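You operate a simulated robot arm through the tools that you are given. There is no shell and no other tool. Be economical: measure what you need, move in short steps, check, and stop when the job is done.

You run a simulated two-armed robot. Do the job below in one go: nothing can be reset, and whatever is moved stays where it is left.

## Task
Hold the soap board still and scrub the scum off it.
Fine: use paste from the tub; brush back, lid on the tub. Set down upright: scrub brush. What is to be rubbed or washed off counts as gone when no trace of it is left.

It is judged by the outcome, as a careful person would: the job done as asked, and still so three seconds after it is handed in. It fails if anything else is knocked over, pushed out of place, dropped, spilled or broken. Lids that push on must go on centred and level and be pressed home; caps that screw on are set level and turned clockwise until they are tight.

## Robot
Two 7-joint arms with two-finger parallel grippers on one trunk, on a base that drives. Base frame: it is fixed to the floor where the robot stands at the start and does not move with it; the origin is under the middle of the robot, x ahead of it, y to its left, z up. Lengths are in m, angles in degrees, forces in N, time in s.
The left shoulder is at the start at [0.064, 0.182, 1.137], the right one opposite. With the tool pointing down near the work surface each hand reaches from about 0.1 to 0.56 m from the robot's upright axis, wherever it stands, measured 20 degrees to its own side. Places, roughly: lid of the paste tub (16x16x6 cm) [0.5, -0.4, 0.9]; rim of the paste tub [0.5, 0.3, 0.5]. Payload 3.91 kg a hand.
Tool frame (each hand has its own): the origin (TCP) lies between the finger pads and is the grasp point; the fingertips stand 0.03 m ahead of it; z points along the fingers, y is the line along which they close. The gripper opens to 0.11 m. The fingers are 0.02 m wide and 0.01 m thick; the gripper's body (0.048 by 0.112 m) begins 0.055 m behind the TCP.
Orientation is that of the tool frame in the base frame, as a unit quaternion [w, x, y, z]. With the fingers straight down and closing along the base's y, the tool's x points along the base's -x, its y along +y and its z along -z.

## Interface
- The arms move only by the tool move_arm. It takes "left_increments", "right_increments" or both (then of equal length, played together; a hand with none holds still); each is a list of rows, each a list of 3 entries, a list of its own where there are three numbers: the opening, from 0 (shut) to 1 (fully open), then the shift along the tool's x, y, z in units of 500 mm (1.0 is 500 mm), then the turn, a rotation vector about the tool's x, y, z in units of 90 degrees (1.0 is 90 degrees). In form: [[jaw, [tx, ty, tz], [wx, wy, wz]], ...]. A call has 1 to 8 rows; each row is the pose to reach, as a shift and turn from the pose commanded when the call began, along the tool's axes at that moment. A call with a number of a shift or a turn outside -1 to 1 is refused whole. A row lasts 0.2 s, in which the tool goes at most 0.05 m and 8.6 degrees; a call with a longer step from one row to the next is refused whole, and so is a gripper value outside its range. Where a pose cannot be reached the arm comes as near as it can. A force on the tool above 40 N (or 10 N above the force at the start of the call, whichever is more), or a blocked arm, ends the call early, and 0.2 s more pass. Each finger travels about 0.072 m/s and halts on what it meets, pressing with about 40 N; the grip force reading is that of the motor and also rises with nothing between the fingers. The clock runs only during rows and for 0.2 s after the last one: add rows that repeat a pose to give the fingers time. It gives the time, the measured TCP pose, the force on the tool (base axes), the opening and the grip force at its end, in the units of the frame above (readings bear some noise), with the torque about the TCP (base axes, N m) and any sound that the robot's microphone picked up, and new pictures: "views" is both (left out), scene, wrist or none (wrist: the cameras of the hands that moved).
- Cameras (640 x 400 px; columns grow to the right, rows downward): "scene" is now at [0.2011, -0.0104, 1.3239]; the picture's right is [-0.10, -0.99, 0.00], its down [-0.59, 0.06, -0.80] and it looks along [0.80, -0.08, -0.60] (base axes); focal length 214 px, centre (320, 200). "left" rides on the left gripper at [0.073, -0.017, -0.103] in its tool frame; the picture's right is [0.23, 0.97, 0.00], its down [-0.76, 0.18, -0.62] and it looks along [-0.61, 0.14, 0.78] (tool axes); focal length 222 px, centre (320, 200). "right" rides on the right gripper at [0.072, 0.017, -0.103] in its tool frame; the picture's right is [-0.23, 0.97, 0.00], its down [-0.76, -0.18, -0.62] and it looks along [-0.61, -0.14, 0.78] (tool axes); focal length 222 px, centre (320, 200). There is no depth. A picture from a camera that has moved, and an enlarged one, comes with that camera's place and axes in the base frame and with its lens.
- move_column(by): slides the trunk up (or, below 0, down) by that many m; the arms and the scene camera ride with it, the base frame stays. It gives what a move gives, with no picture.
- roll_base(legs): drives the robot by 1 to 6 legs, each [ahead, left, turn to the left] in m, m and degrees, along the robot's own axes; the way and the turn of a leg run together, so that a leg with both is an arc; at most 1.5 m and 180 degrees a leg. The arms and the cameras ride along, it lands a little off, and it stops where it bumps. It gives what a move gives, and a new picture of the scene camera.
- aim_head(pan, tilt): turns the head with the scene camera to pan (to the left, within 80 degrees either way) and tilt (down, from -29 to 69), counted from straight ahead of the robot. It gives what a move gives, and a new picture of the scene camera.
- inspect(camera, box): a new picture of the part [left, top, right, bottom] of that camera's present view, enlarged. No time passes.
- close_job(): hands the job in; it is judged then, once.

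Work in short steps. Places have to be worked out from the pictures, the camera data and where the tool is seen: move nearer, look again, correct. Check each grasp and each placing, and mend what went wrong. You have 120 turns and 260 pictures in all, those below and enlarged ones among them. Open the grippers and draw the arms clear of the work before you hand the job in, unless the task says otherwise; then end with one line.

The tools are called by a JSON object that holds its "fn" and its "kwargs". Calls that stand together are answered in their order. move_arm: Moves the arms, as the interface text tells. Its arguments: {"type":"object","properties":{"left_increments":{"type":"array"},"right_increments":{"type":"array"},"views":{"type":"string","enum":["both","scene","wrist","none"]}},"required":[]} The other tools are called the same way: move_column (by) slides the trunk up or down; roll_base (legs) drives the base; aim_head (pan, tilt) turns the head that bears the scene camera; inspect (camera, box) takes an enlarged picture of a part of a camera's view; close_job () hands the job in.

At the start:

```text
time: 0.0
left_tool_pos: [0.5547, 0.2714, 1.1787]
left_tcp_rot: [0.001, 0.0, 1.0, 0.001]
left_force: [-0.3, 0.2, 0.5]
left_moment: [0.01, 0.0, 0.02]
left_gripper_width: 0.1101
left_finger_force: 0.1
right_tool_pos: [0.2848, -0.0946, 1.2074]
right_tcp_rot: [-0.002, 0.0, 1.0, 0.0]
right_force: [4.6, -4.3, -5.7]
right_moment: [0.47, -0.08, 0.4]
right_gripper_width: 0.1101
right_finger_force: 0.0
trunk travel left (down, up): [-0.4, 0.114]
robot x, y, heading: [-0.0004, 0.0011, 0.2]
head pan, tilt: [-7.0, 63.8]
```

scene: 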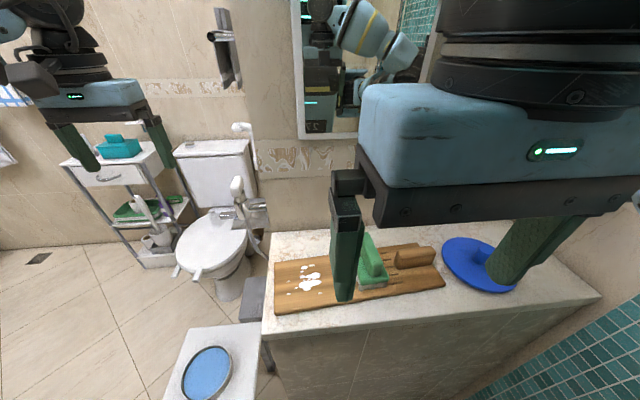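
right: 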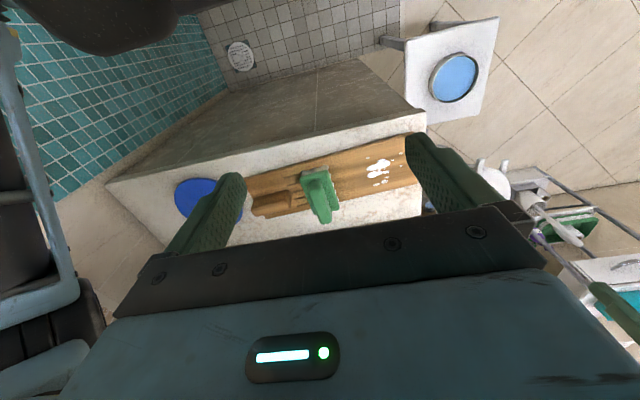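
left: 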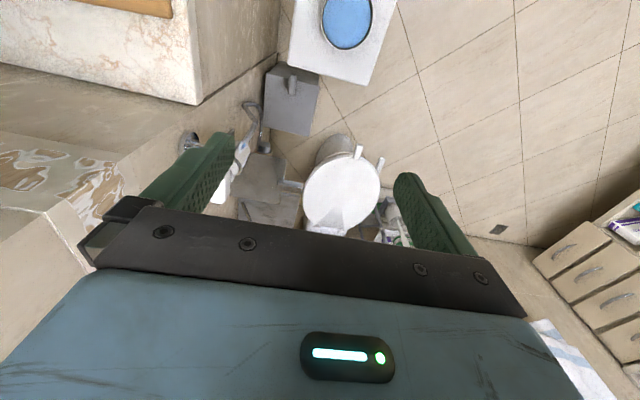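

The right gripper blocks much of the scene view. I'll enlarge the right-hand view and the stool in the scene view to see what is there.

{"fn": "inspect", "kwargs": {"camera": "right", "box": [140, 110, 460, 310]}}

{"fn": "inspect", "kwargs": {"camera": "scene", "box": [160, 210, 560, 400]}}

```text
2.00 times, centred on (300, 210) of right
camera zoom: at [0.2118, -0.0777, 1.3097], right [0.23, 0.97, 0.0], down [0.76, -0.18, 0.62], along [0.6, -0.14, -0.79], focal length 444 px, centre (360, 180)
```

zoom: 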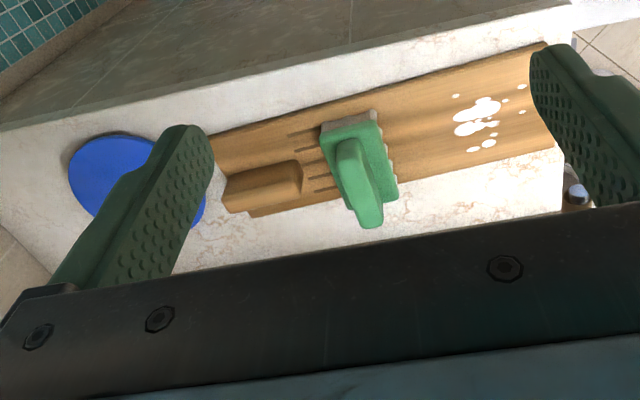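

```text
1.60 times, centred on (360, 305) of scene
camera zoom: at [0.2011, -0.0104, 1.3239], right [-0.1, -0.99, 0.0], down [-0.59, 0.06, -0.8], along [0.8, -0.08, -0.6], focal length 343 px, centre (256, 32)
```

zoom: 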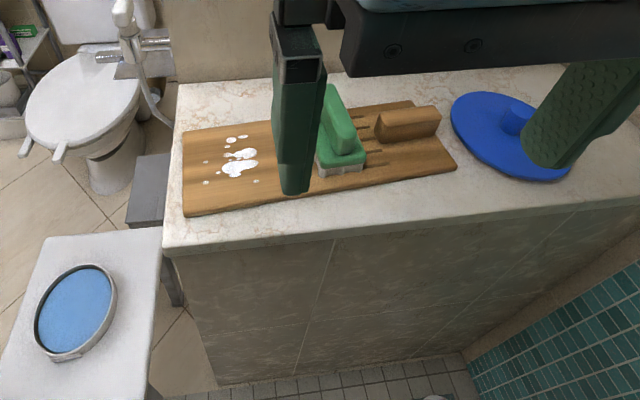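

The lid has a knob, and the brush (handle ridge on its back) stands on the board. I move the right hand aside to the right to free the head camera's view.

{"fn": "move_arm", "kwargs": {"right_increments": [[1, [0, -0.1, 0], [0, 0, 0]], [1, [0, -0.2, 0], [0, 0, 0]], [1, [0, -0.3, 0], [0, 0, 0]], [1, [0, -0.4, 0], [0, 0, 0]], [1, [0, -0.5, 0], [0, 0, 0]], [1, [0, -0.6, 0], [0, 0, 0]]], "views": "both"}}

```text
time: 1.6
left_tool_pos: [0.5129, 0.3864, 1.1651]
left_tcp_rot: [-0.011, -0.107, 0.994, 0.0]
left_force: [-1.5, 0.8, -0.4]
left_moment: [-0.08, -0.15, 0.04]
left_gripper_width: 0.1099
left_finger_force: 0.1
right_tool_pos: [0.4047, -0.277, 1.1587]
right_tcp_rot: [-0.036, -0.11, 0.993, -0.01]
right_force: [0.3, 0.8, 0.2]
right_moment: [0.0, -0.02, 0.01]
right_gripper_width: 0.1101
right_finger_force: 0.1
right hand out of reach, approached as far as the arm can: row 5, 6
trunk travel left (down, up): [-0.4, 0.114]
robot x, y, heading: [0.0039, 0.0009, 12.2]
head pan, tilt: [-7.0, 63.8]
stopped in row 6 (right hand): the arm was blocked; the commanded pose is now the measured one
camera scene: at [0.2056, 0.0334, 1.2831], right [0.09, -1.0, 0.0], down [-0.9, -0.08, -0.42], along [0.42, 0.04, -0.91], focal length 214 px, centre (320, 200)
camera right: at [0.3368, -0.2734, 1.2659], right [0.01, 1.0, -0.03], down [0.82, 0.01, 0.57], along [0.57, -0.03, -0.82], focal length 222 px, centre (320, 200)
```

scene: 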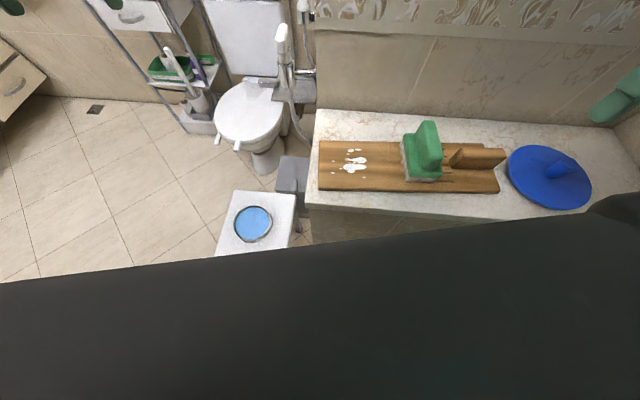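
right: 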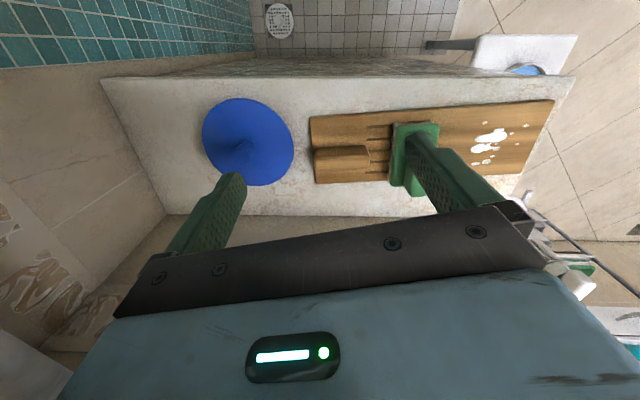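

The right arm's elbow apparently met a wall and swung the robot's heading to 12°. I look to the right to see what is beside the robot.

{"fn": "aim_head", "kwargs": {"pan": -75, "tilt": 35}}

```text
time: 3.0
left_tool_pos: [0.5206, 0.3843, 1.1596]
left_tcp_rot: [-0.015, -0.101, 0.995, -0.001]
left_force: [-0.4, -0.6, 0.3]
left_moment: [0.01, 0.0, 0.0]
left_gripper_width: 0.11
left_finger_force: 0.0
right_tool_pos: [0.4074, -0.2795, 1.1571]
right_tcp_rot: [-0.039, -0.105, 0.994, -0.01]
right_force: [-0.2, -0.1, -0.7]
right_moment: [0.0, 0.03, 0.01]
right_gripper_width: 0.11
right_finger_force: 0.0
trunk travel left (down, up): [-0.4, 0.114]
robot x, y, heading: [0.0025, -0.0057, 11.5]
head pan, tilt: [-75.0, 35.0]
camera scene: at [0.1897, -0.0495, 1.3218], right [-0.89, -0.45, 0.03], down [-0.28, 0.51, -0.81], along [0.35, -0.73, -0.58], focal length 214 px, centre (320, 200)
```

scene: 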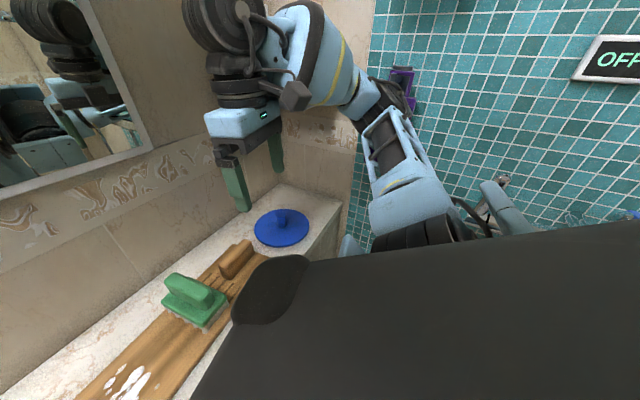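

The elbow rests against the tiled wall. Before driving left I look to the front-left and floor for clearance.

{"fn": "aim_head", "kwargs": {"pan": 60, "tilt": 50}}

```text
time: 5.2
left_tool_pos: [0.5221, 0.3828, 1.1596]
left_tcp_rot: [-0.016, -0.101, 0.995, 0.0]
left_force: [-1.7, -0.2, 1.0]
left_moment: [-0.02, -0.02, -0.01]
left_gripper_width: 0.1097
left_finger_force: 0.0
right_tool_pos: [0.4062, -0.281, 1.1568]
right_tcp_rot: [-0.039, -0.104, 0.994, -0.01]
right_force: [0.5, -0.4, 0.3]
right_moment: [-0.01, 0.02, 0.0]
right_gripper_width: 0.11
right_finger_force: 0.1
trunk travel left (down, up): [-0.4, 0.114]
robot x, y, heading: [0.0041, -0.005, 11.9]
head pan, tilt: [60.0, 50.0]
camera scene: at [0.174, 0.1013, 1.2996], right [0.95, -0.31, -0.03], down [-0.26, -0.73, -0.63], along [0.18, 0.61, -0.78], focal length 214 px, centre (320, 200)
```

scene: 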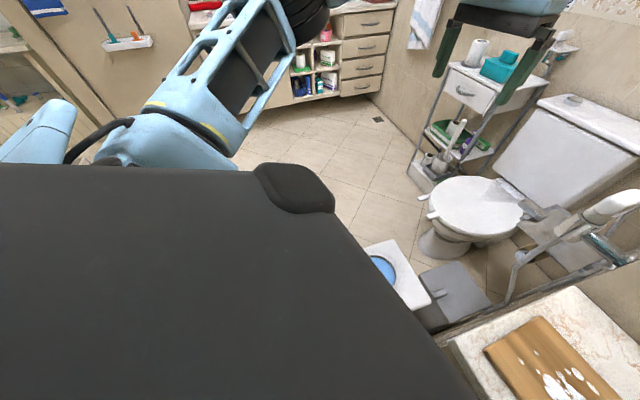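

Left side is clear at that height. I drive 0.12 m left, then turn back to heading 0.

{"fn": "roll_base", "kwargs": {"legs": [[0, 0.12, 0], [0, 0, -12]]}}

{"fn": "aim_head", "kwargs": {"pan": -20, "tilt": 55}}

```text
time: 7.7
left_tool_pos: [0.5392, 0.3788, 1.1771]
left_tcp_rot: [-0.002, 0.01, 1.0, 0.001]
left_force: [0.5, 0.3, 0.5]
left_moment: [-0.02, -0.01, -0.01]
left_gripper_width: 0.11
left_finger_force: 0.0
right_tool_pos: [0.2785, -0.2428, 1.1707]
right_tcp_rot: [-0.014, 0.008, 1.0, -0.004]
right_force: [-0.2, 0.3, 0.1]
right_moment: [-0.01, 0.0, -0.02]
right_gripper_width: 0.11
right_finger_force: 0.0
trunk travel left (down, up): [-0.4, 0.114]
robot x, y, heading: [-0.0223, 0.1205, -1.1]
head pan, tilt: [60.0, 50.0]
camera scene: at [0.1335, 0.1809, 1.3048], right [0.86, -0.52, 0.0], down [-0.4, -0.66, -0.64], along [0.33, 0.55, -0.77], focal length 214 px, centre (320, 200)
```

scene: 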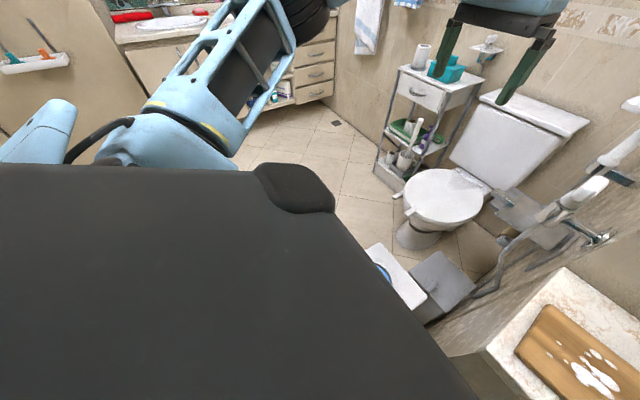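

```text
time: 9.2
left_tool_pos: [0.539, 0.376, 1.178]
left_tcp_rot: [-0.001, 0.01, 1.0, 0.001]
left_force: [0.5, 0.2, -0.7]
left_moment: [-0.01, 0.01, 0.02]
left_gripper_width: 0.1102
left_finger_force: 0.1
right_tool_pos: [0.2777, -0.243, 1.1695]
right_tcp_rot: [-0.015, 0.007, 1.0, -0.005]
right_force: [-0.5, -0.1, -0.3]
right_moment: [0.01, -0.04, 0.02]
right_gripper_width: 0.11
right_finger_force: 0.0
trunk travel left (down, up): [-0.4, 0.114]
robot x, y, heading: [-0.0212, 0.119, -1.0]
head pan, tilt: [-20.0, 55.0]
camera scene: at [0.1608, 0.0893, 1.2983], right [-0.36, -0.93, 0.0], down [-0.76, 0.29, -0.57], along [0.54, -0.21, -0.82], focal length 214 px, centre (320, 200)
```

scene: 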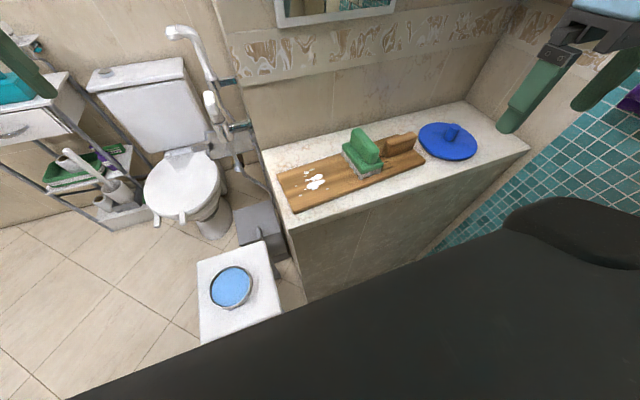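

The scene is clear now. I enlarge it to locate the board, brush, lid and tub.

{"fn": "inspect", "kwargs": {"camera": "scene", "box": [260, 100, 540, 275]}}

{"fn": "inspect", "kwargs": {"camera": "scene", "box": [180, 230, 308, 310]}}

```text
2.29 times, centred on (400, 188) of scene
camera zoom: at [0.1608, 0.0893, 1.2983], right [-0.36, -0.93, 0.0], down [-0.76, 0.29, -0.57], along [0.54, -0.21, -0.82], focal length 490 px, centre (137, 229)
```

zoom: 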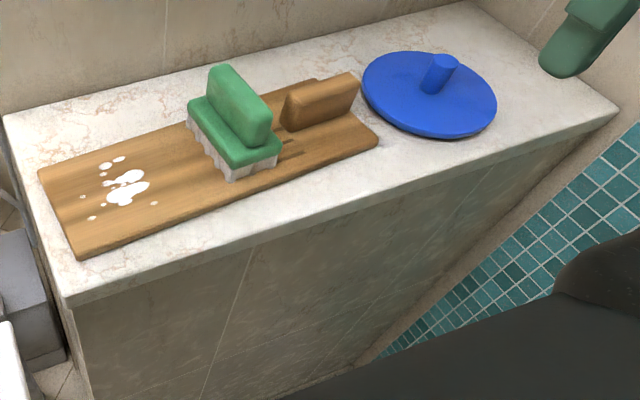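

```text
5.00 times, centred on (244, 270) of scene
camera zoom: at [0.1608, 0.0893, 1.2983], right [-0.36, -0.93, 0.0], down [-0.76, 0.29, -0.57], along [0.54, -0.21, -0.82], focal length 1072 px, centre (700, -150)
```

zoom: 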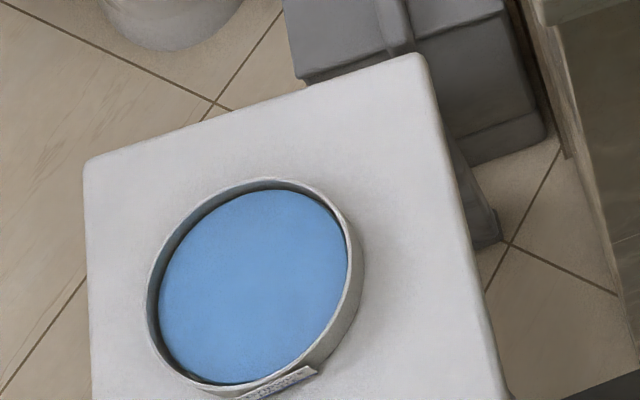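

My estimates, taking the board top at z≈0.89:
- brush ridge: about (0.49, -0.15)
- board handle block: about (0.50, -0.27)
- scum: about (0.485, -0.02)
- lid: about (0.49, -0.43)
- tub: about (0.45, 0.31, 0.5)

The left hand will scrub while the right hand holds the block. First I move the right hand forward so its elbow comes inward, and bring the left hand toward the board.

{"fn": "move_arm", "kwargs": {"right_increments": [[1, [-0.09, 0, 0], [0, 0, 0]], [1, [-0.18, 0, 0], [0, 0, 0]], [1, [-0.27, -0.03, 0], [0, 0, 0]], [1, [-0.34, -0.06, 0], [0, 0, 0]], [1, [-0.36, -0.1, 0], [0, 0, 0]]], "left_increments": [[1, [0.02, -0.09, 0], [0, 0, 0]], [1, [0.04, -0.18, 0], [0, 0, 0]], [1, [0.06, -0.27, 0], [0, 0, 0]], [1, [0.08, -0.36, 0], [0, 0, 0]], [1, [0.08, -0.45, 0], [0, 0, 0]]], "views": "both"}}

```text
time: 10.4
left_tool_pos: [0.4928, 0.1518, 1.1755]
left_tcp_rot: [-0.001, 0.011, 1.0, 0.002]
left_force: [0.5, 0.4, -1.0]
left_moment: [0.02, -0.01, 0.01]
left_gripper_width: 0.1102
left_finger_force: 0.1
right_tool_pos: [0.4543, -0.2977, 1.166]
right_tcp_rot: [-0.014, 0.007, 1.0, -0.004]
right_force: [0.2, -0.4, -0.7]
right_moment: [0.03, -0.02, -0.01]
right_gripper_width: 0.1099
right_finger_force: 0.0
trunk travel left (down, up): [-0.4, 0.114]
robot x, y, heading: [-0.02, 0.1178, -1.1]
head pan, tilt: [-20.0, 55.0]
camera scene: at [0.1606, 0.087, 1.2982], right [-0.36, -0.93, 0.0], down [-0.76, 0.3, -0.57], along [0.54, -0.21, -0.82], focal length 214 px, centre (320, 200)
camera right: at [0.3858, -0.279, 1.271], right [0.24, 0.97, -0.02], down [0.78, -0.18, 0.6], along [0.58, -0.16, -0.8], focal length 222 px, centre (320, 200)
camera left: at [0.4198, 0.1356, 1.279], right [-0.21, 0.98, 0.0], down [0.77, 0.16, 0.62], along [0.61, 0.13, -0.78], focal length 222 px, centre (320, 200)
```

scene: 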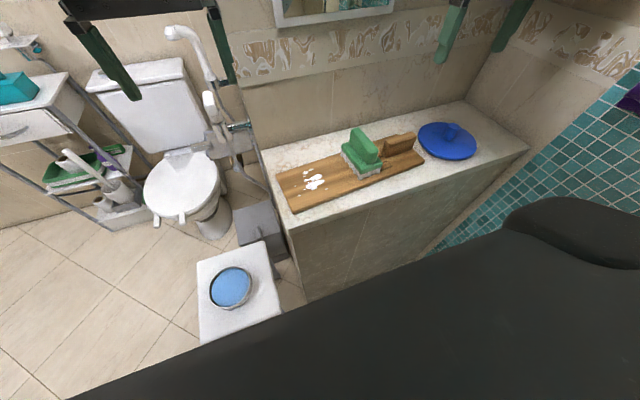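
right: 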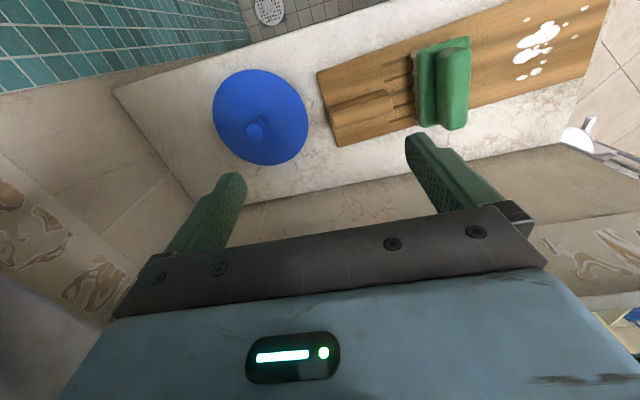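
left: 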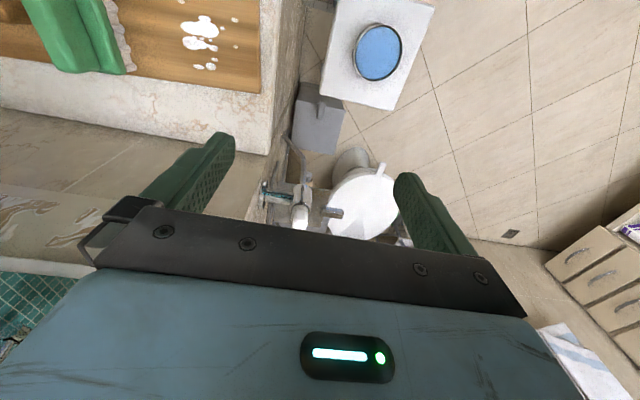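

Triangulating the lid knob gives about (0.47, -0.40, 0.96), so the counter is at z≈0.90. I drive 0.1 m to the right so the left hand reaches the brush comfortably.

{"fn": "roll_base", "kwargs": {"legs": [[0, -0.1, 1]]}}

```text
time: 11.7
left_tool_pos: [0.4903, 0.0908, 1.1766]
left_tcp_rot: [0.001, 0.003, 1.0, 0.0]
left_force: [0.1, 1.7, 0.5]
left_moment: [0.0, 0.02, -0.01]
left_gripper_width: 0.1099
left_finger_force: 0.0
right_tool_pos: [0.4586, -0.352, 1.1688]
right_tcp_rot: [-0.017, -0.01, 1.0, -0.004]
right_force: [-8.4, 20.2, -0.3]
right_moment: [-1.04, -0.5, -0.69]
right_gripper_width: 0.0998
right_finger_force: 0.0
trunk travel left (down, up): [-0.4, 0.114]
robot x, y, heading: [-0.0228, 0.042, -0.2]
head pan, tilt: [-20.0, 55.0]
stopped in leg 1: the force on the tool passed its limit at 48 N (the readings are from after the stop); the commanded pose is now the measured one
camera scene: at [0.1583, 0.0205, 1.2986], right [-0.35, -0.94, 0.0], down [-0.77, 0.28, -0.58], along [0.54, -0.2, -0.82], focal length 214 px, centre (320, 200)
```

scene: 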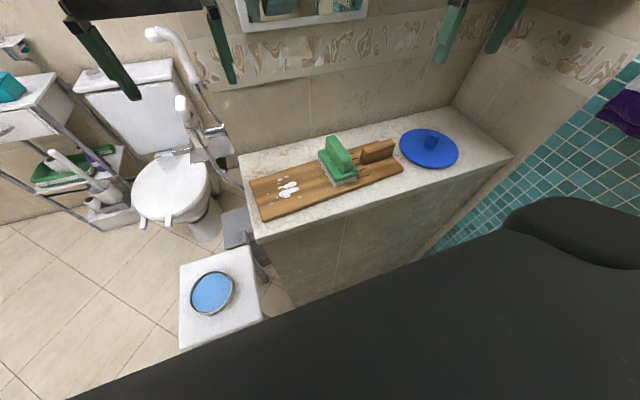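

The right finger met something at about y≈-0.41. I look through the right camera.

{"fn": "inspect", "kwargs": {"camera": "right", "box": [0, 0, 640, 400]}}

{"fn": "aim_head", "kwargs": {"pan": -50, "tilt": 25}}

```text
1.00 times, centred on (320, 200) of right (not enlarged: the box is as wide or as high as the picture)
camera zoom: at [0.3887, -0.3356, 1.2732], right [0.21, 0.98, -0.01], down [0.78, -0.16, 0.6], along [0.58, -0.14, -0.8], focal length 222 px, centre (320, 200)
```

zoom: 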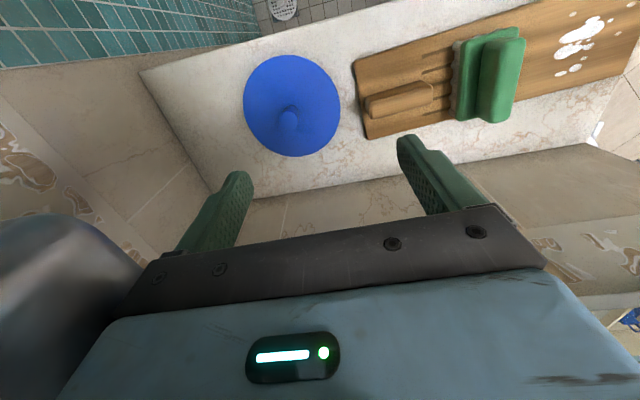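

```text
time: 12.7
left_tool_pos: [0.4907, 0.09, 1.1761]
left_tcp_rot: [-0.001, 0.003, 1.0, -0.001]
left_force: [0.2, 0.1, -0.4]
left_moment: [0.01, 0.03, -0.01]
left_gripper_width: 0.1098
left_finger_force: 0.1
right_tool_pos: [0.4595, -0.3533, 1.1672]
right_tcp_rot: [-0.017, -0.006, 1.0, -0.004]
right_force: [-5.6, 25.1, 1.4]
right_moment: [-1.44, -0.29, -0.59]
right_gripper_width: 0.0977
right_finger_force: 0.0
trunk travel left (down, up): [-0.4, 0.114]
robot x, y, heading: [-0.0224, 0.0403, -0.3]
head pan, tilt: [-50.0, 25.0]
camera scene: at [0.1502, -0.0243, 1.3426], right [-0.77, -0.64, 0.0], down [-0.27, 0.32, -0.91], along [0.58, -0.7, -0.42], focal length 214 px, centre (320, 200)
```

scene: 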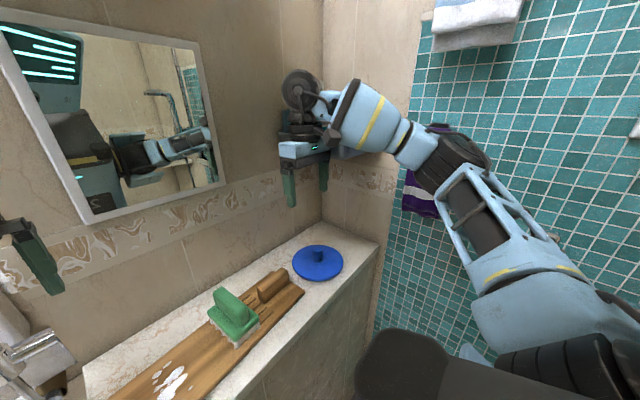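

Some grey protrusion touches the right hand about 6 cm above the TCP. I back the right hand off 8 cm to the left and look again.

{"fn": "move_arm", "kwargs": {"right_increments": [[1, [0, 0.08, 0], [0, 0, 0]], [1, [0, 0.16, 0], [0, 0, 0]]], "views": "both"}}

{"fn": "inspect", "kwargs": {"camera": "scene", "box": [220, 60, 420, 300]}}

```text
time: 13.3
left_tool_pos: [0.4911, 0.0898, 1.175]
left_tcp_rot: [-0.001, 0.003, 1.0, 0.0]
left_force: [-0.3, 0.8, 0.0]
left_moment: [-0.03, 0.02, 0.01]
left_gripper_width: 0.1101
left_finger_force: 0.0
right_tool_pos: [0.4578, -0.2763, 1.1659]
right_tcp_rot: [-0.017, -0.004, 1.0, -0.003]
right_force: [0.6, 0.7, -0.1]
right_moment: [-0.02, 0.0, -0.06]
right_gripper_width: 0.1102
right_finger_force: 0.1
trunk travel left (down, up): [-0.4, 0.114]
robot x, y, heading: [-0.0167, 0.0455, -0.6]
head pan, tilt: [-50.0, 25.0]
camera scene: at [0.1514, -0.027, 1.3424], right [-0.77, -0.64, 0.0], down [-0.27, 0.32, -0.91], along [0.58, -0.7, -0.42], focal length 214 px, centre (320, 200)
camera right: at [0.389, -0.2591, 1.2725], right [0.22, 0.98, -0.01], down [0.78, -0.17, 0.6], along [0.58, -0.14, -0.8], focal length 222 px, centre (320, 200)
```

scene: 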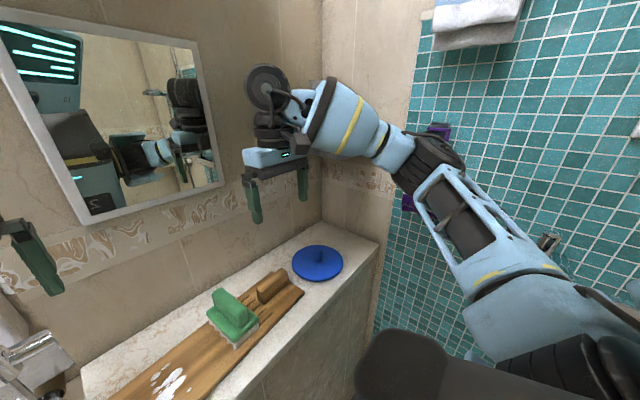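
right: 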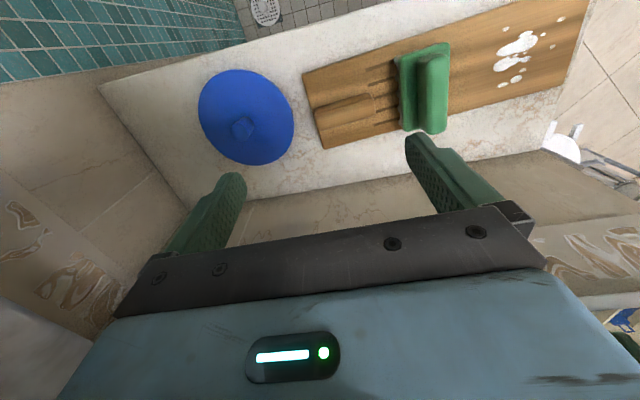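

```text
1.67 times, centred on (320, 180) of scene
camera zoom: at [0.1514, -0.027, 1.3424], right [-0.77, -0.64, 0.0], down [-0.27, 0.32, -0.91], along [0.58, -0.7, -0.42], focal length 358 px, centre (320, 233)
```

zoom: 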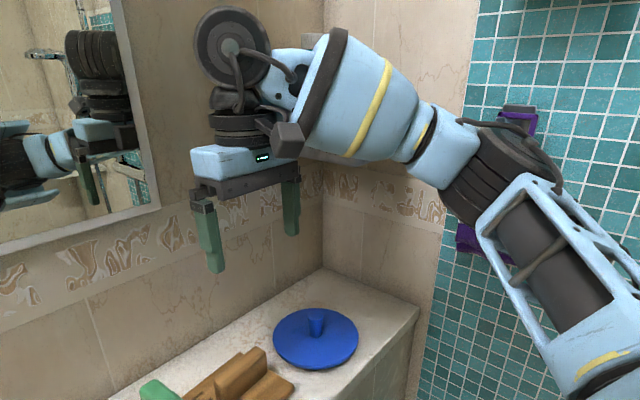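

I see nothing solid there in the head view, but I'll stay clear of that spot. I move the right hand to y≈-0.30 and turn it 90° so its fingers close along x. That suits the board's block and takes less room beside the left hand.

{"fn": "move_arm", "kwargs": {"right_increments": [[1, [0, -0.02, 0.0], [0, 0, 0.09]], [1, [0, -0.04, 0.0], [0, 0, 0.18]], [1, [0, -0.05, 0.0], [0, 0, 0.27]], [1, [0, -0.05, 0.0], [0, 0, 0.36]], [1, [0, -0.05, 0.0], [0, 0, 0.45]], [1, [0, -0.05, 0.0], [0, 0, 0.54]]], "views": "wrist"}}

```text
time: 14.7
left_tool_pos: [0.4906, 0.0882, 1.1755]
left_tcp_rot: [0.0, 0.004, 1.0, 0.001]
left_force: [-0.3, 0.3, -0.2]
left_moment: [0.01, 0.01, 0.0]
left_gripper_width: 0.1101
left_finger_force: 0.0
right_tool_pos: [0.4587, -0.3021, 1.165]
right_tcp_rot: [-0.015, 0.408, 0.913, -0.009]
right_force: [0.3, 0.4, -0.3]
right_moment: [0.0, 0.01, 0.04]
right_gripper_width: 0.1097
right_finger_force: 0.1
trunk travel left (down, up): [-0.4, 0.114]
robot x, y, heading: [-0.0206, 0.0443, -0.6]
head pan, tilt: [-50.0, 25.0]
camera right: at [0.4265, -0.2368, 1.2697], right [0.88, 0.48, -0.03], down [0.4, -0.68, 0.61], along [0.27, -0.55, -0.79], focal length 222 px, centre (320, 200)
```

right: 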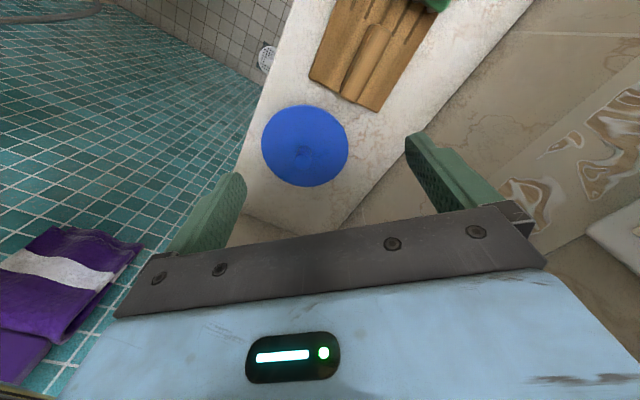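

Turning works. I finish the 90° turn (about 41° more).

{"fn": "move_arm", "kwargs": {"right_increments": [[1, [0, 0, 0], [0, 0, 0.09]], [1, [0, 0, 0], [0, 0, 0.18]], [1, [0, 0, 0], [0, 0, 0.27]], [1, [0, 0, 0], [0, 0, 0.36]], [1, [0, 0, 0], [0, 0, 0.44]]], "views": "wrist"}}

{"fn": "aim_head", "kwargs": {"pan": -15, "tilt": 55}}

```text
time: 15.9
left_tool_pos: [0.4911, 0.0861, 1.1767]
left_tcp_rot: [-0.001, 0.003, 1.0, 0.001]
left_force: [0.3, 1.4, 0.1]
left_moment: [0.0, 0.0, -0.05]
left_gripper_width: 0.1103
left_finger_force: 0.0
right_tool_pos: [0.4595, -0.302, 1.1652]
right_tcp_rot: [-0.01, 0.693, 0.72, -0.015]
right_force: [-0.5, -0.7, -0.2]
right_moment: [0.0, -0.04, 0.01]
right_gripper_width: 0.1102
right_finger_force: 0.0
trunk travel left (down, up): [-0.4, 0.114]
robot x, y, heading: [-0.0242, 0.0433, -0.4]
head pan, tilt: [-50.0, 25.0]
camera right: at [0.4763, -0.2294, 1.2678], right [0.98, -0.19, -0.03], down [-0.12, -0.76, 0.63], along [-0.14, -0.62, -0.77], focal length 222 px, centre (320, 200)
```

right: 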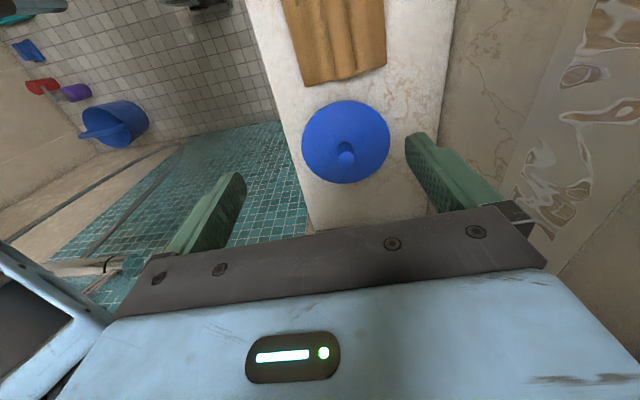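

```text
time: 16.9
left_tool_pos: [0.4909, 0.0874, 1.1755]
left_tcp_rot: [-0.002, 0.004, 1.0, 0.001]
left_force: [-0.3, -0.4, 0.6]
left_moment: [0.0, -0.03, -0.01]
left_gripper_width: 0.1099
left_finger_force: 0.1
right_tool_pos: [0.4586, -0.3029, 1.1661]
right_tcp_rot: [-0.012, 0.692, 0.722, -0.014]
right_force: [0.4, -1.1, 0.2]
right_moment: [0.0, 0.01, -0.01]
right_gripper_width: 0.1101
right_finger_force: 0.1
trunk travel left (down, up): [-0.4, 0.114]
robot x, y, heading: [-0.0231, 0.0461, -0.3]
head pan, tilt: [-15.0, 55.0]
camera scene: at [0.1619, 0.023, 1.2983], right [-0.26, -0.96, 0.0], down [-0.79, 0.22, -0.57], along [0.55, -0.15, -0.82], focal length 214 px, centre (320, 200)
```

scene: 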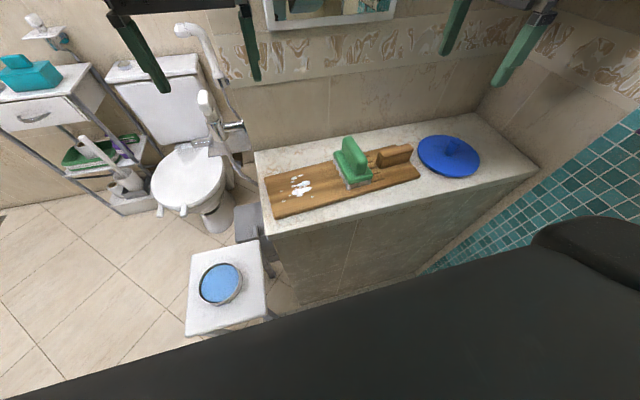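

Now the left hand moves over the brush at height.

{"fn": "move_arm", "kwargs": {"left_increments": [[1, [0, -0.1, 0], [0, 0, 0]], [1, [0, -0.2, 0], [0, 0, 0]], [1, [0, -0.3, 0], [0, 0, 0]], [1, [0, -0.4, 0], [0, 0, 0]], [1, [0, -0.46, 0], [0, 0, 0]]], "views": "both"}}

```text
time: 17.9
left_tool_pos: [0.5537, 0.0009, 1.1778]
left_tcp_rot: [-0.023, -0.088, 0.995, -0.033]
left_force: [0.1, 0.1, -0.1]
left_moment: [-0.01, -0.01, 0.02]
left_gripper_width: 0.1101
left_finger_force: 0.0
left hand out of reach, approached as far as the arm can: row 4, 5
right_tool_pos: [0.4591, -0.3013, 1.1652]
right_tcp_rot: [-0.01, 0.69, 0.723, -0.015]
right_force: [0.6, -0.2, -0.6]
right_moment: [0.03, 0.02, 0.04]
right_gripper_width: 0.1099
right_finger_force: 0.1
trunk travel left (down, up): [-0.4, 0.114]
robot x, y, heading: [-0.0209, 0.043, -0.2]
head pan, tilt: [-15.0, 55.0]
stopped in row 5 (left hand): the arm was blocked; the commanded pose is now the measured one
camera scene: at [0.162, 0.0244, 1.2983], right [-0.26, -0.97, 0.0], down [-0.79, 0.21, -0.57], along [0.55, -0.15, -0.82], focal length 214 px, centre (320, 200)
camera left: at [0.4891, -0.0208, 1.2845], right [-0.4, 0.92, -0.05], down [0.74, 0.35, 0.57], along [0.54, 0.19, -0.82], focal length 222 px, centre (320, 200)
```

scene: 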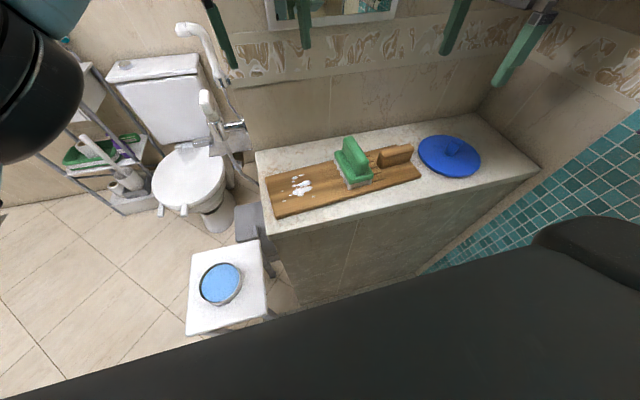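
left: 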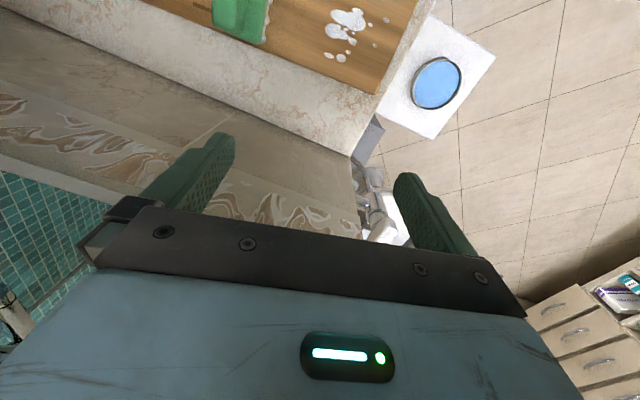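

The left hand cannot reach that far inward from here, so I'll turn the robot right about 22° instead. First both hands shift left so they stay clear during the turn.

{"fn": "move_arm", "kwargs": {"left_increments": [[1, [0.02, 0.09, 0], [0, 0, 0]], [1, [0.04, 0.18, 0], [0, 0, 0]], [1, [0.06, 0.27, 0], [0, 0, 0]], [1, [0.08, 0.36, 0], [0, 0, 0]], [1, [0.1, 0.45, 0], [0, 0, 0]]], "right_increments": [[1, [0.0, 0.0, 0], [0, 0, 0]], [1, [0.09, 0.0, 0], [0, 0, 0]], [1, [0.18, 0.0, 0], [0, 0, 0]], [1, [0.27, 0.02, 0], [0, 0, 0]], [1, [0.36, 0.04, 0], [0, 0, 0]]], "views": "none"}}

{"fn": "roll_base", "kwargs": {"legs": [[0, 0, -11], [0.02, -0.02, -11]]}}

```text
time: 19.1
left_tool_pos: [0.4645, 0.2121, 1.1652]
left_tcp_rot: [-0.021, -0.086, 0.995, -0.034]
left_force: [0.6, 0.2, 0.1]
left_moment: [-0.03, 0.03, 0.04]
left_gripper_width: 0.1102
left_finger_force: 0.1
right_tool_pos: [0.4712, -0.121, 1.1634]
right_tcp_rot: [-0.01, 0.691, 0.723, -0.014]
right_force: [-0.2, -0.4, -0.4]
right_moment: [-0.03, -0.02, 0.02]
right_gripper_width: 0.1102
right_finger_force: 0.0
trunk travel left (down, up): [-0.4, 0.114]
robot x, y, heading: [-0.0239, 0.0452, -0.2]
head pan, tilt: [-15.0, 55.0]
```

```text
time: 21.0
left_tool_pos: [0.5049, -0.0074, 1.1652]
left_tcp_rot: [-0.028, 0.104, 0.994, -0.028]
left_force: [-0.6, 0.8, 0.0]
left_moment: [0.05, 0.02, 0.03]
left_gripper_width: 0.1099
left_finger_force: 0.0
right_tool_pos: [0.387, -0.3188, 1.1624]
right_tcp_rot: [-0.013, 0.815, 0.579, -0.011]
right_force: [-0.4, 0.8, -1.2]
right_moment: [0.0, -0.02, -0.03]
right_gripper_width: 0.11
right_finger_force: 0.0
trunk travel left (down, up): [-0.4, 0.114]
robot x, y, heading: [-0.0086, 0.0191, -22.0]
head pan, tilt: [-15.0, 55.0]
camera scene: at [0.1551, -0.0682, 1.2982], right [-0.6, -0.8, 0.0], down [-0.65, 0.49, -0.57], along [0.46, -0.35, -0.82], focal length 214 px, centre (320, 200)
```

scene: 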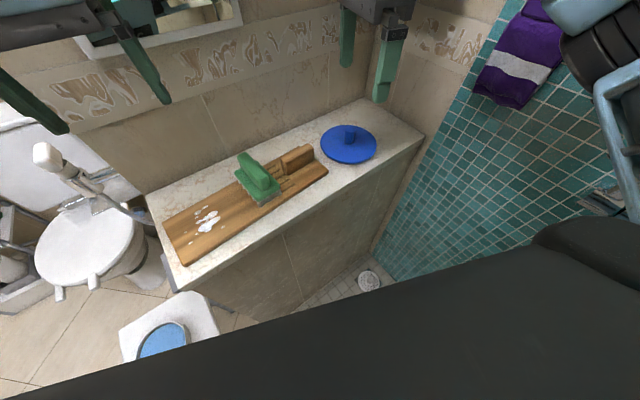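

The turn went fine. Now the left hand goes over the brush, levelled and squared up, at z≈1.08.

{"fn": "move_arm", "kwargs": {"left_increments": [[1, [-0.01, -0.068, 0.045], [-0.009, -0.009, -0.033]], [1, [-0.02, -0.136, 0.09], [-0.018, -0.018, -0.065]], [1, [-0.03, -0.204, 0.135], [-0.027, -0.027, -0.097]], [1, [-0.037, -0.27, 0.18], [-0.035, -0.035, -0.129]]], "views": "both"}}

```text
time: 22.0
left_tool_pos: [0.4919, -0.1488, 1.0827]
left_tcp_rot: [-0.001, 0.002, 1.0, 0.0]
left_force: [0.3, -0.4, 0.1]
left_moment: [0.03, -0.02, 0.01]
left_gripper_width: 0.11
left_finger_force: 0.1
right_tool_pos: [0.386, -0.3188, 1.1624]
right_tcp_rot: [-0.013, 0.816, 0.578, -0.011]
right_force: [0.6, 0.0, 0.7]
right_moment: [-0.01, -0.02, -0.02]
right_gripper_width: 0.1101
right_finger_force: 0.0
trunk travel left (down, up): [-0.4, 0.114]
robot x, y, heading: [-0.0101, 0.0185, -22.2]
head pan, tilt: [-15.0, 55.0]
camera scene: at [0.155, -0.0692, 1.2982], right [-0.6, -0.8, 0.0], down [-0.65, 0.49, -0.57], along [0.46, -0.34, -0.82], focal length 214 px, centre (320, 200)
camera left: at [0.4191, -0.1655, 1.1857], right [-0.22, 0.97, 0.0], down [0.76, 0.18, 0.62], along [0.61, 0.14, -0.78], focal length 222 px, centre (320, 200)
```

scene: 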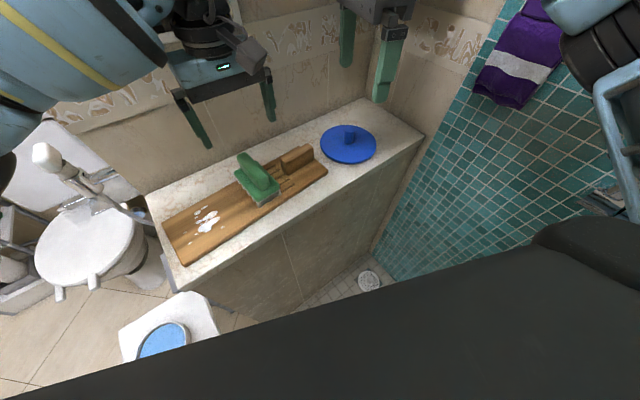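
left: 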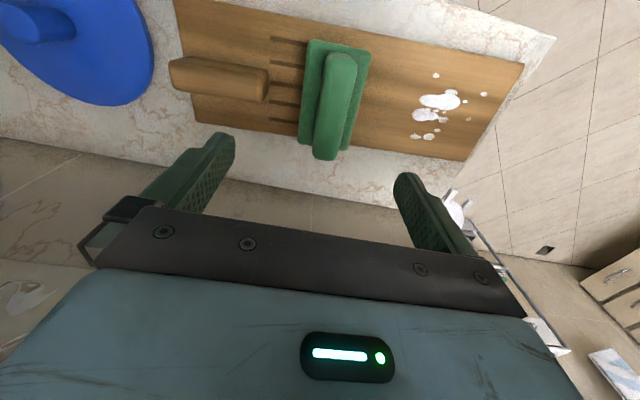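

Triangulation puts the brush ridge top centre at (0.481, -0.140, 0.97), with its axis about 5° off x. I descend to z≈0.99 with the matching yaw.

{"fn": "move_arm", "kwargs": {"left_increments": [[1, [0.01, 0.008, 0.06], [0, 0, -0.02]], [1, [0.022, 0.018, 0.12], [0, 0, -0.04]], [1, [0.022, 0.018, 0.18], [0, 0, -0.055]]], "views": "both"}}

```text
time: 22.8
left_tool_pos: [0.4799, -0.138, 0.9909]
left_tcp_rot: [0.0, -0.041, 0.999, -0.001]
left_force: [0.2, 0.1, -0.9]
left_moment: [0.03, -0.01, 0.0]
left_gripper_width: 0.11
left_finger_force: 0.1
right_tool_pos: [0.3871, -0.3185, 1.1629]
right_tcp_rot: [-0.012, 0.815, 0.579, -0.012]
right_force: [0.5, -0.5, 0.0]
right_moment: [-0.01, 0.02, -0.03]
right_gripper_width: 0.1099
right_finger_force: 0.0
trunk travel left (down, up): [-0.4, 0.114]
robot x, y, heading: [-0.0097, 0.0192, -22.2]
head pan, tilt: [-15.0, 55.0]
camera scene: at [0.1555, -0.0681, 1.2982], right [-0.6, -0.8, 0.0], down [-0.65, 0.49, -0.57], along [0.46, -0.35, -0.82], focal length 214 px, centre (320, 200)
camera left: at [0.4098, -0.1611, 1.0951], right [-0.31, 0.95, 0.0], down [0.74, 0.24, 0.62], along [0.59, 0.19, -0.78], focal length 222 px, centre (320, 200)
```

scene: 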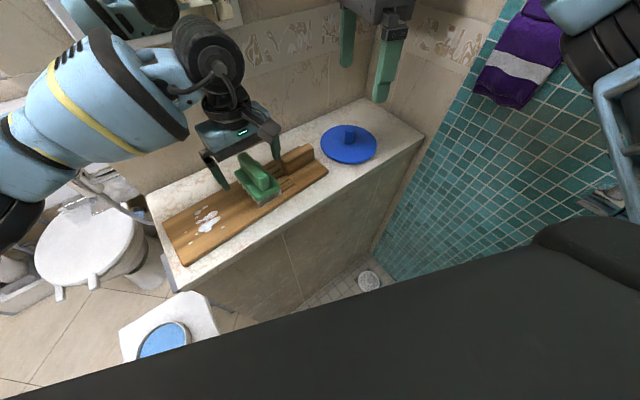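
left: 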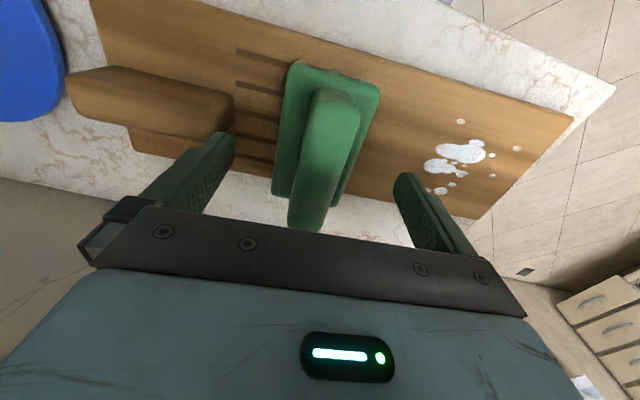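

The ridge is centred between the fingers. I lower to TCP z≈0.965, add a little yaw, then close on the ridge.

{"fn": "move_arm", "kwargs": {"left_increments": [[1, [0.004, 0, 0.026], [0, 0, -0.02]], [1, [0.004, 0, 0.05], [0, 0, -0.03]], [0.5, [0.004, 0, 0.05], [0, 0, -0.03]]], "views": "both"}}

{"fn": "inspect", "kwargs": {"camera": "scene", "box": [180, 120, 340, 220]}}

```text
time: 23.6
left_tool_pos: [0.4784, -0.1386, 0.9685]
left_tcp_rot: [0.0, -0.065, 0.998, 0.0]
left_force: [-0.3, 0.0, 1.0]
left_moment: [-0.07, -0.04, 0.04]
left_gripper_width: 0.061
left_finger_force: 8.6
right_tool_pos: [0.3864, -0.3192, 1.1632]
right_tcp_rot: [-0.013, 0.815, 0.579, -0.012]
right_force: [-0.2, 0.7, 0.5]
right_moment: [0.0, 0.0, -0.01]
right_gripper_width: 0.1102
right_finger_force: 0.1
trunk travel left (down, up): [-0.4, 0.114]
robot x, y, heading: [-0.0077, 0.0204, -21.9]
head pan, tilt: [-15.0, 55.0]
camera scene: at [0.155, -0.0681, 1.2983], right [-0.6, -0.8, 0.0], down [-0.65, 0.49, -0.57], along [0.46, -0.35, -0.82], focal length 214 px, centre (320, 200)
camera left: at [0.4081, -0.1641, 1.0713], right [-0.35, 0.94, 0.0], down [0.73, 0.28, 0.62], along [0.58, 0.22, -0.78], focal length 222 px, centre (320, 200)
```

scene: 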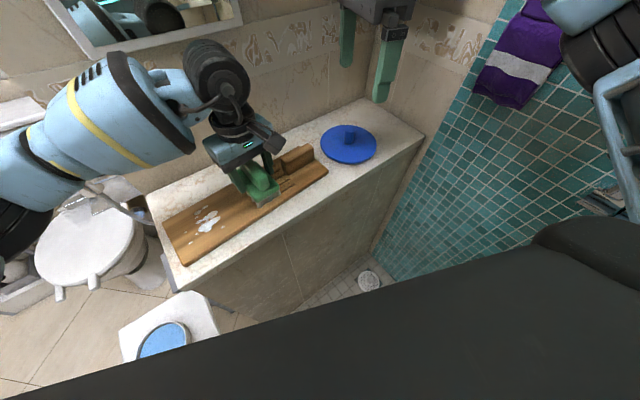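
left: 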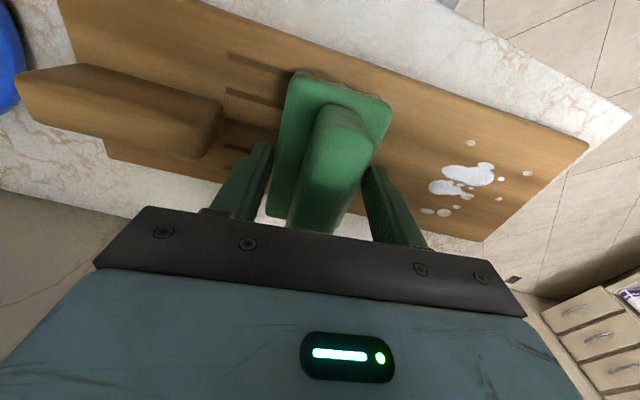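

```text
4.00 times, centred on (260, 170) of scene
camera zoom: at [0.155, -0.0681, 1.2983], right [-0.6, -0.8, 0.0], down [-0.65, 0.49, -0.57], along [0.46, -0.35, -0.82], focal length 858 px, centre (560, 320)
```

zoom: 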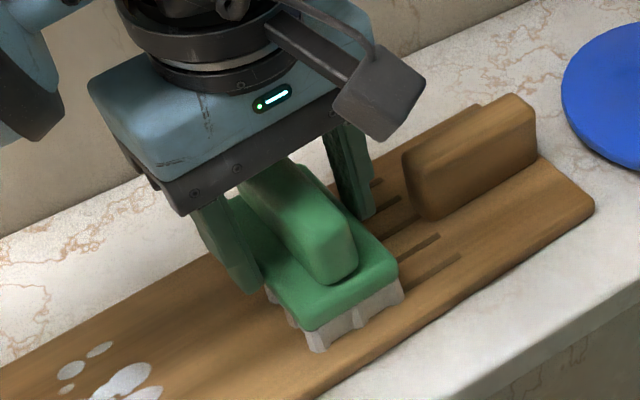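

The fingertips are at the plate's level, since the ridge is taller than I judged. I reopen, raise about 3 cm, and close on the ridge.

{"fn": "move_arm", "kwargs": {"left_increments": [[0.8, [0, 0, 0], [0, 0, 0]], [0.8, [0, 0, -0.03], [0, 0, 0]], [0.8, [0, 0, -0.056], [0, 0, 0]]], "views": "wrist"}}

{"fn": "inspect", "kwargs": {"camera": "scene", "box": [180, 120, 340, 220]}}

```text
time: 24.4
left_tool_pos: [0.4778, -0.1374, 0.9952]
left_tcp_rot: [-0.001, -0.065, 0.998, -0.001]
left_force: [-0.5, 0.4, -0.7]
left_moment: [-0.01, 0.0, 0.0]
left_gripper_width: 0.0883
left_finger_force: 0.0
right_tool_pos: [0.3872, -0.3182, 1.1631]
right_tcp_rot: [-0.013, 0.815, 0.579, -0.013]
right_force: [0.2, 1.2, 0.4]
right_moment: [-0.01, 0.01, -0.01]
right_gripper_width: 0.11
right_finger_force: 0.1
trunk travel left (down, up): [-0.4, 0.114]
robot x, y, heading: [-0.0072, 0.0202, -21.9]
head pan, tilt: [-15.0, 55.0]
camera left: at [0.4075, -0.1646, 1.0987], right [-0.35, 0.94, 0.0], down [0.73, 0.27, 0.62], along [0.58, 0.22, -0.78], focal length 222 px, centre (320, 200)
```

left: 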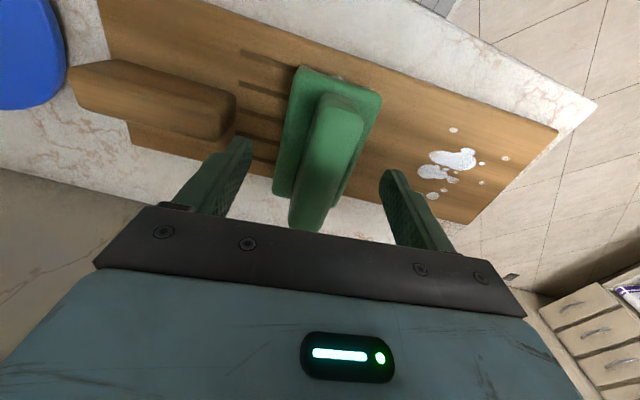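

```text
4.00 times, centred on (260, 170) of scene
camera zoom: at [0.155, -0.068, 1.2983], right [-0.6, -0.8, 0.0], down [-0.65, 0.49, -0.57], along [0.46, -0.35, -0.82], focal length 858 px, centre (560, 320)
```

zoom: 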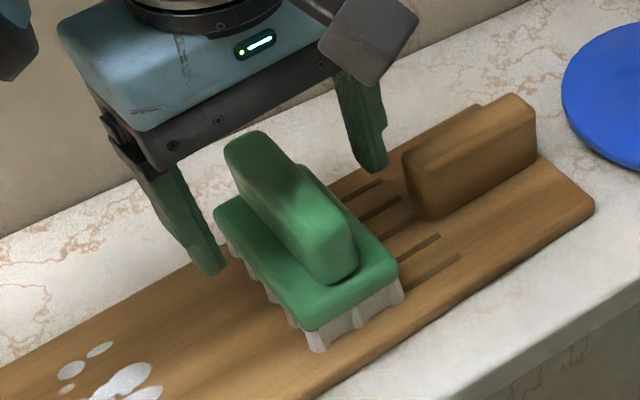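

Tips are now above the plate; I close on the ridge here.

{"fn": "move_arm", "kwargs": {"left_increments": [[0.4, [0, 0, 0], [0, 0, 0]], [0.2, [0, 0, 0], [0, 0, 0]], [0.1, [0, 0, 0], [0, 0, 0]], [0, [0, 0, 0], [0, 0, 0]], [0, [0, 0, 0], [0, 0, 0]]], "views": "wrist"}}

{"fn": "inspect", "kwargs": {"camera": "scene", "box": [180, 120, 340, 220]}}

```text
time: 25.6
left_tool_pos: [0.4781, -0.1383, 0.996]
left_tcp_rot: [0.0, -0.065, 0.998, -0.001]
left_force: [0.7, 0.5, 1.7]
left_moment: [0.03, -0.07, 0.01]
left_gripper_width: 0.0258
left_finger_force: 39.6
right_tool_pos: [0.3867, -0.3181, 1.1632]
right_tcp_rot: [-0.013, 0.816, 0.578, -0.013]
right_force: [-0.3, -0.6, -0.5]
right_moment: [0.02, 0.01, 0.02]
right_gripper_width: 0.1102
right_finger_force: 0.1
trunk travel left (down, up): [-0.4, 0.114]
robot x, y, heading: [-0.0103, 0.0199, -22.0]
head pan, tilt: [-15.0, 55.0]
camera left: at [0.4075, -0.1646, 1.0986], right [-0.35, 0.94, 0.0], down [0.73, 0.27, 0.62], along [0.58, 0.22, -0.78], focal length 222 px, centre (320, 200)
```

left: 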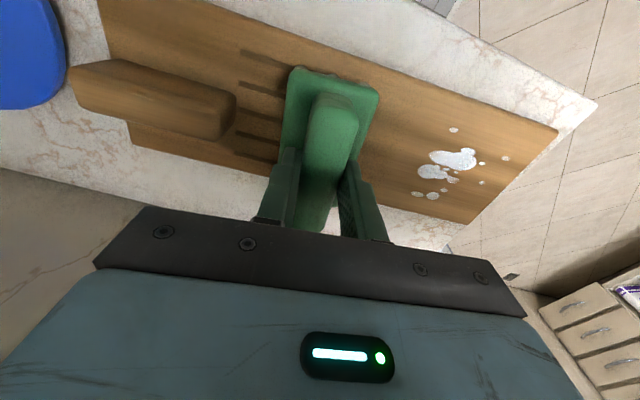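

```text
4.00 times, centred on (260, 170) of scene
camera zoom: at [0.155, -0.068, 1.2983], right [-0.6, -0.8, 0.0], down [-0.65, 0.49, -0.57], along [0.46, -0.35, -0.82], focal length 858 px, centre (560, 320)
```

zoom: 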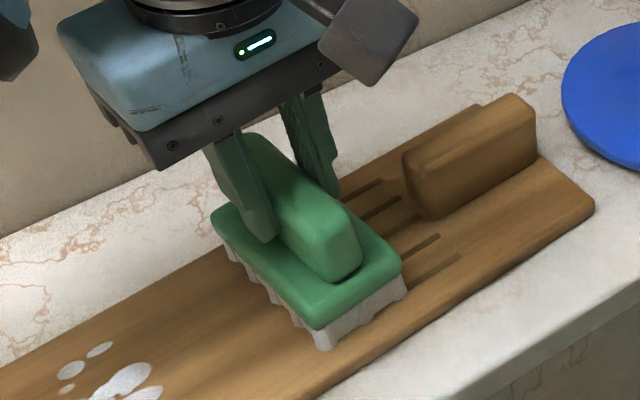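

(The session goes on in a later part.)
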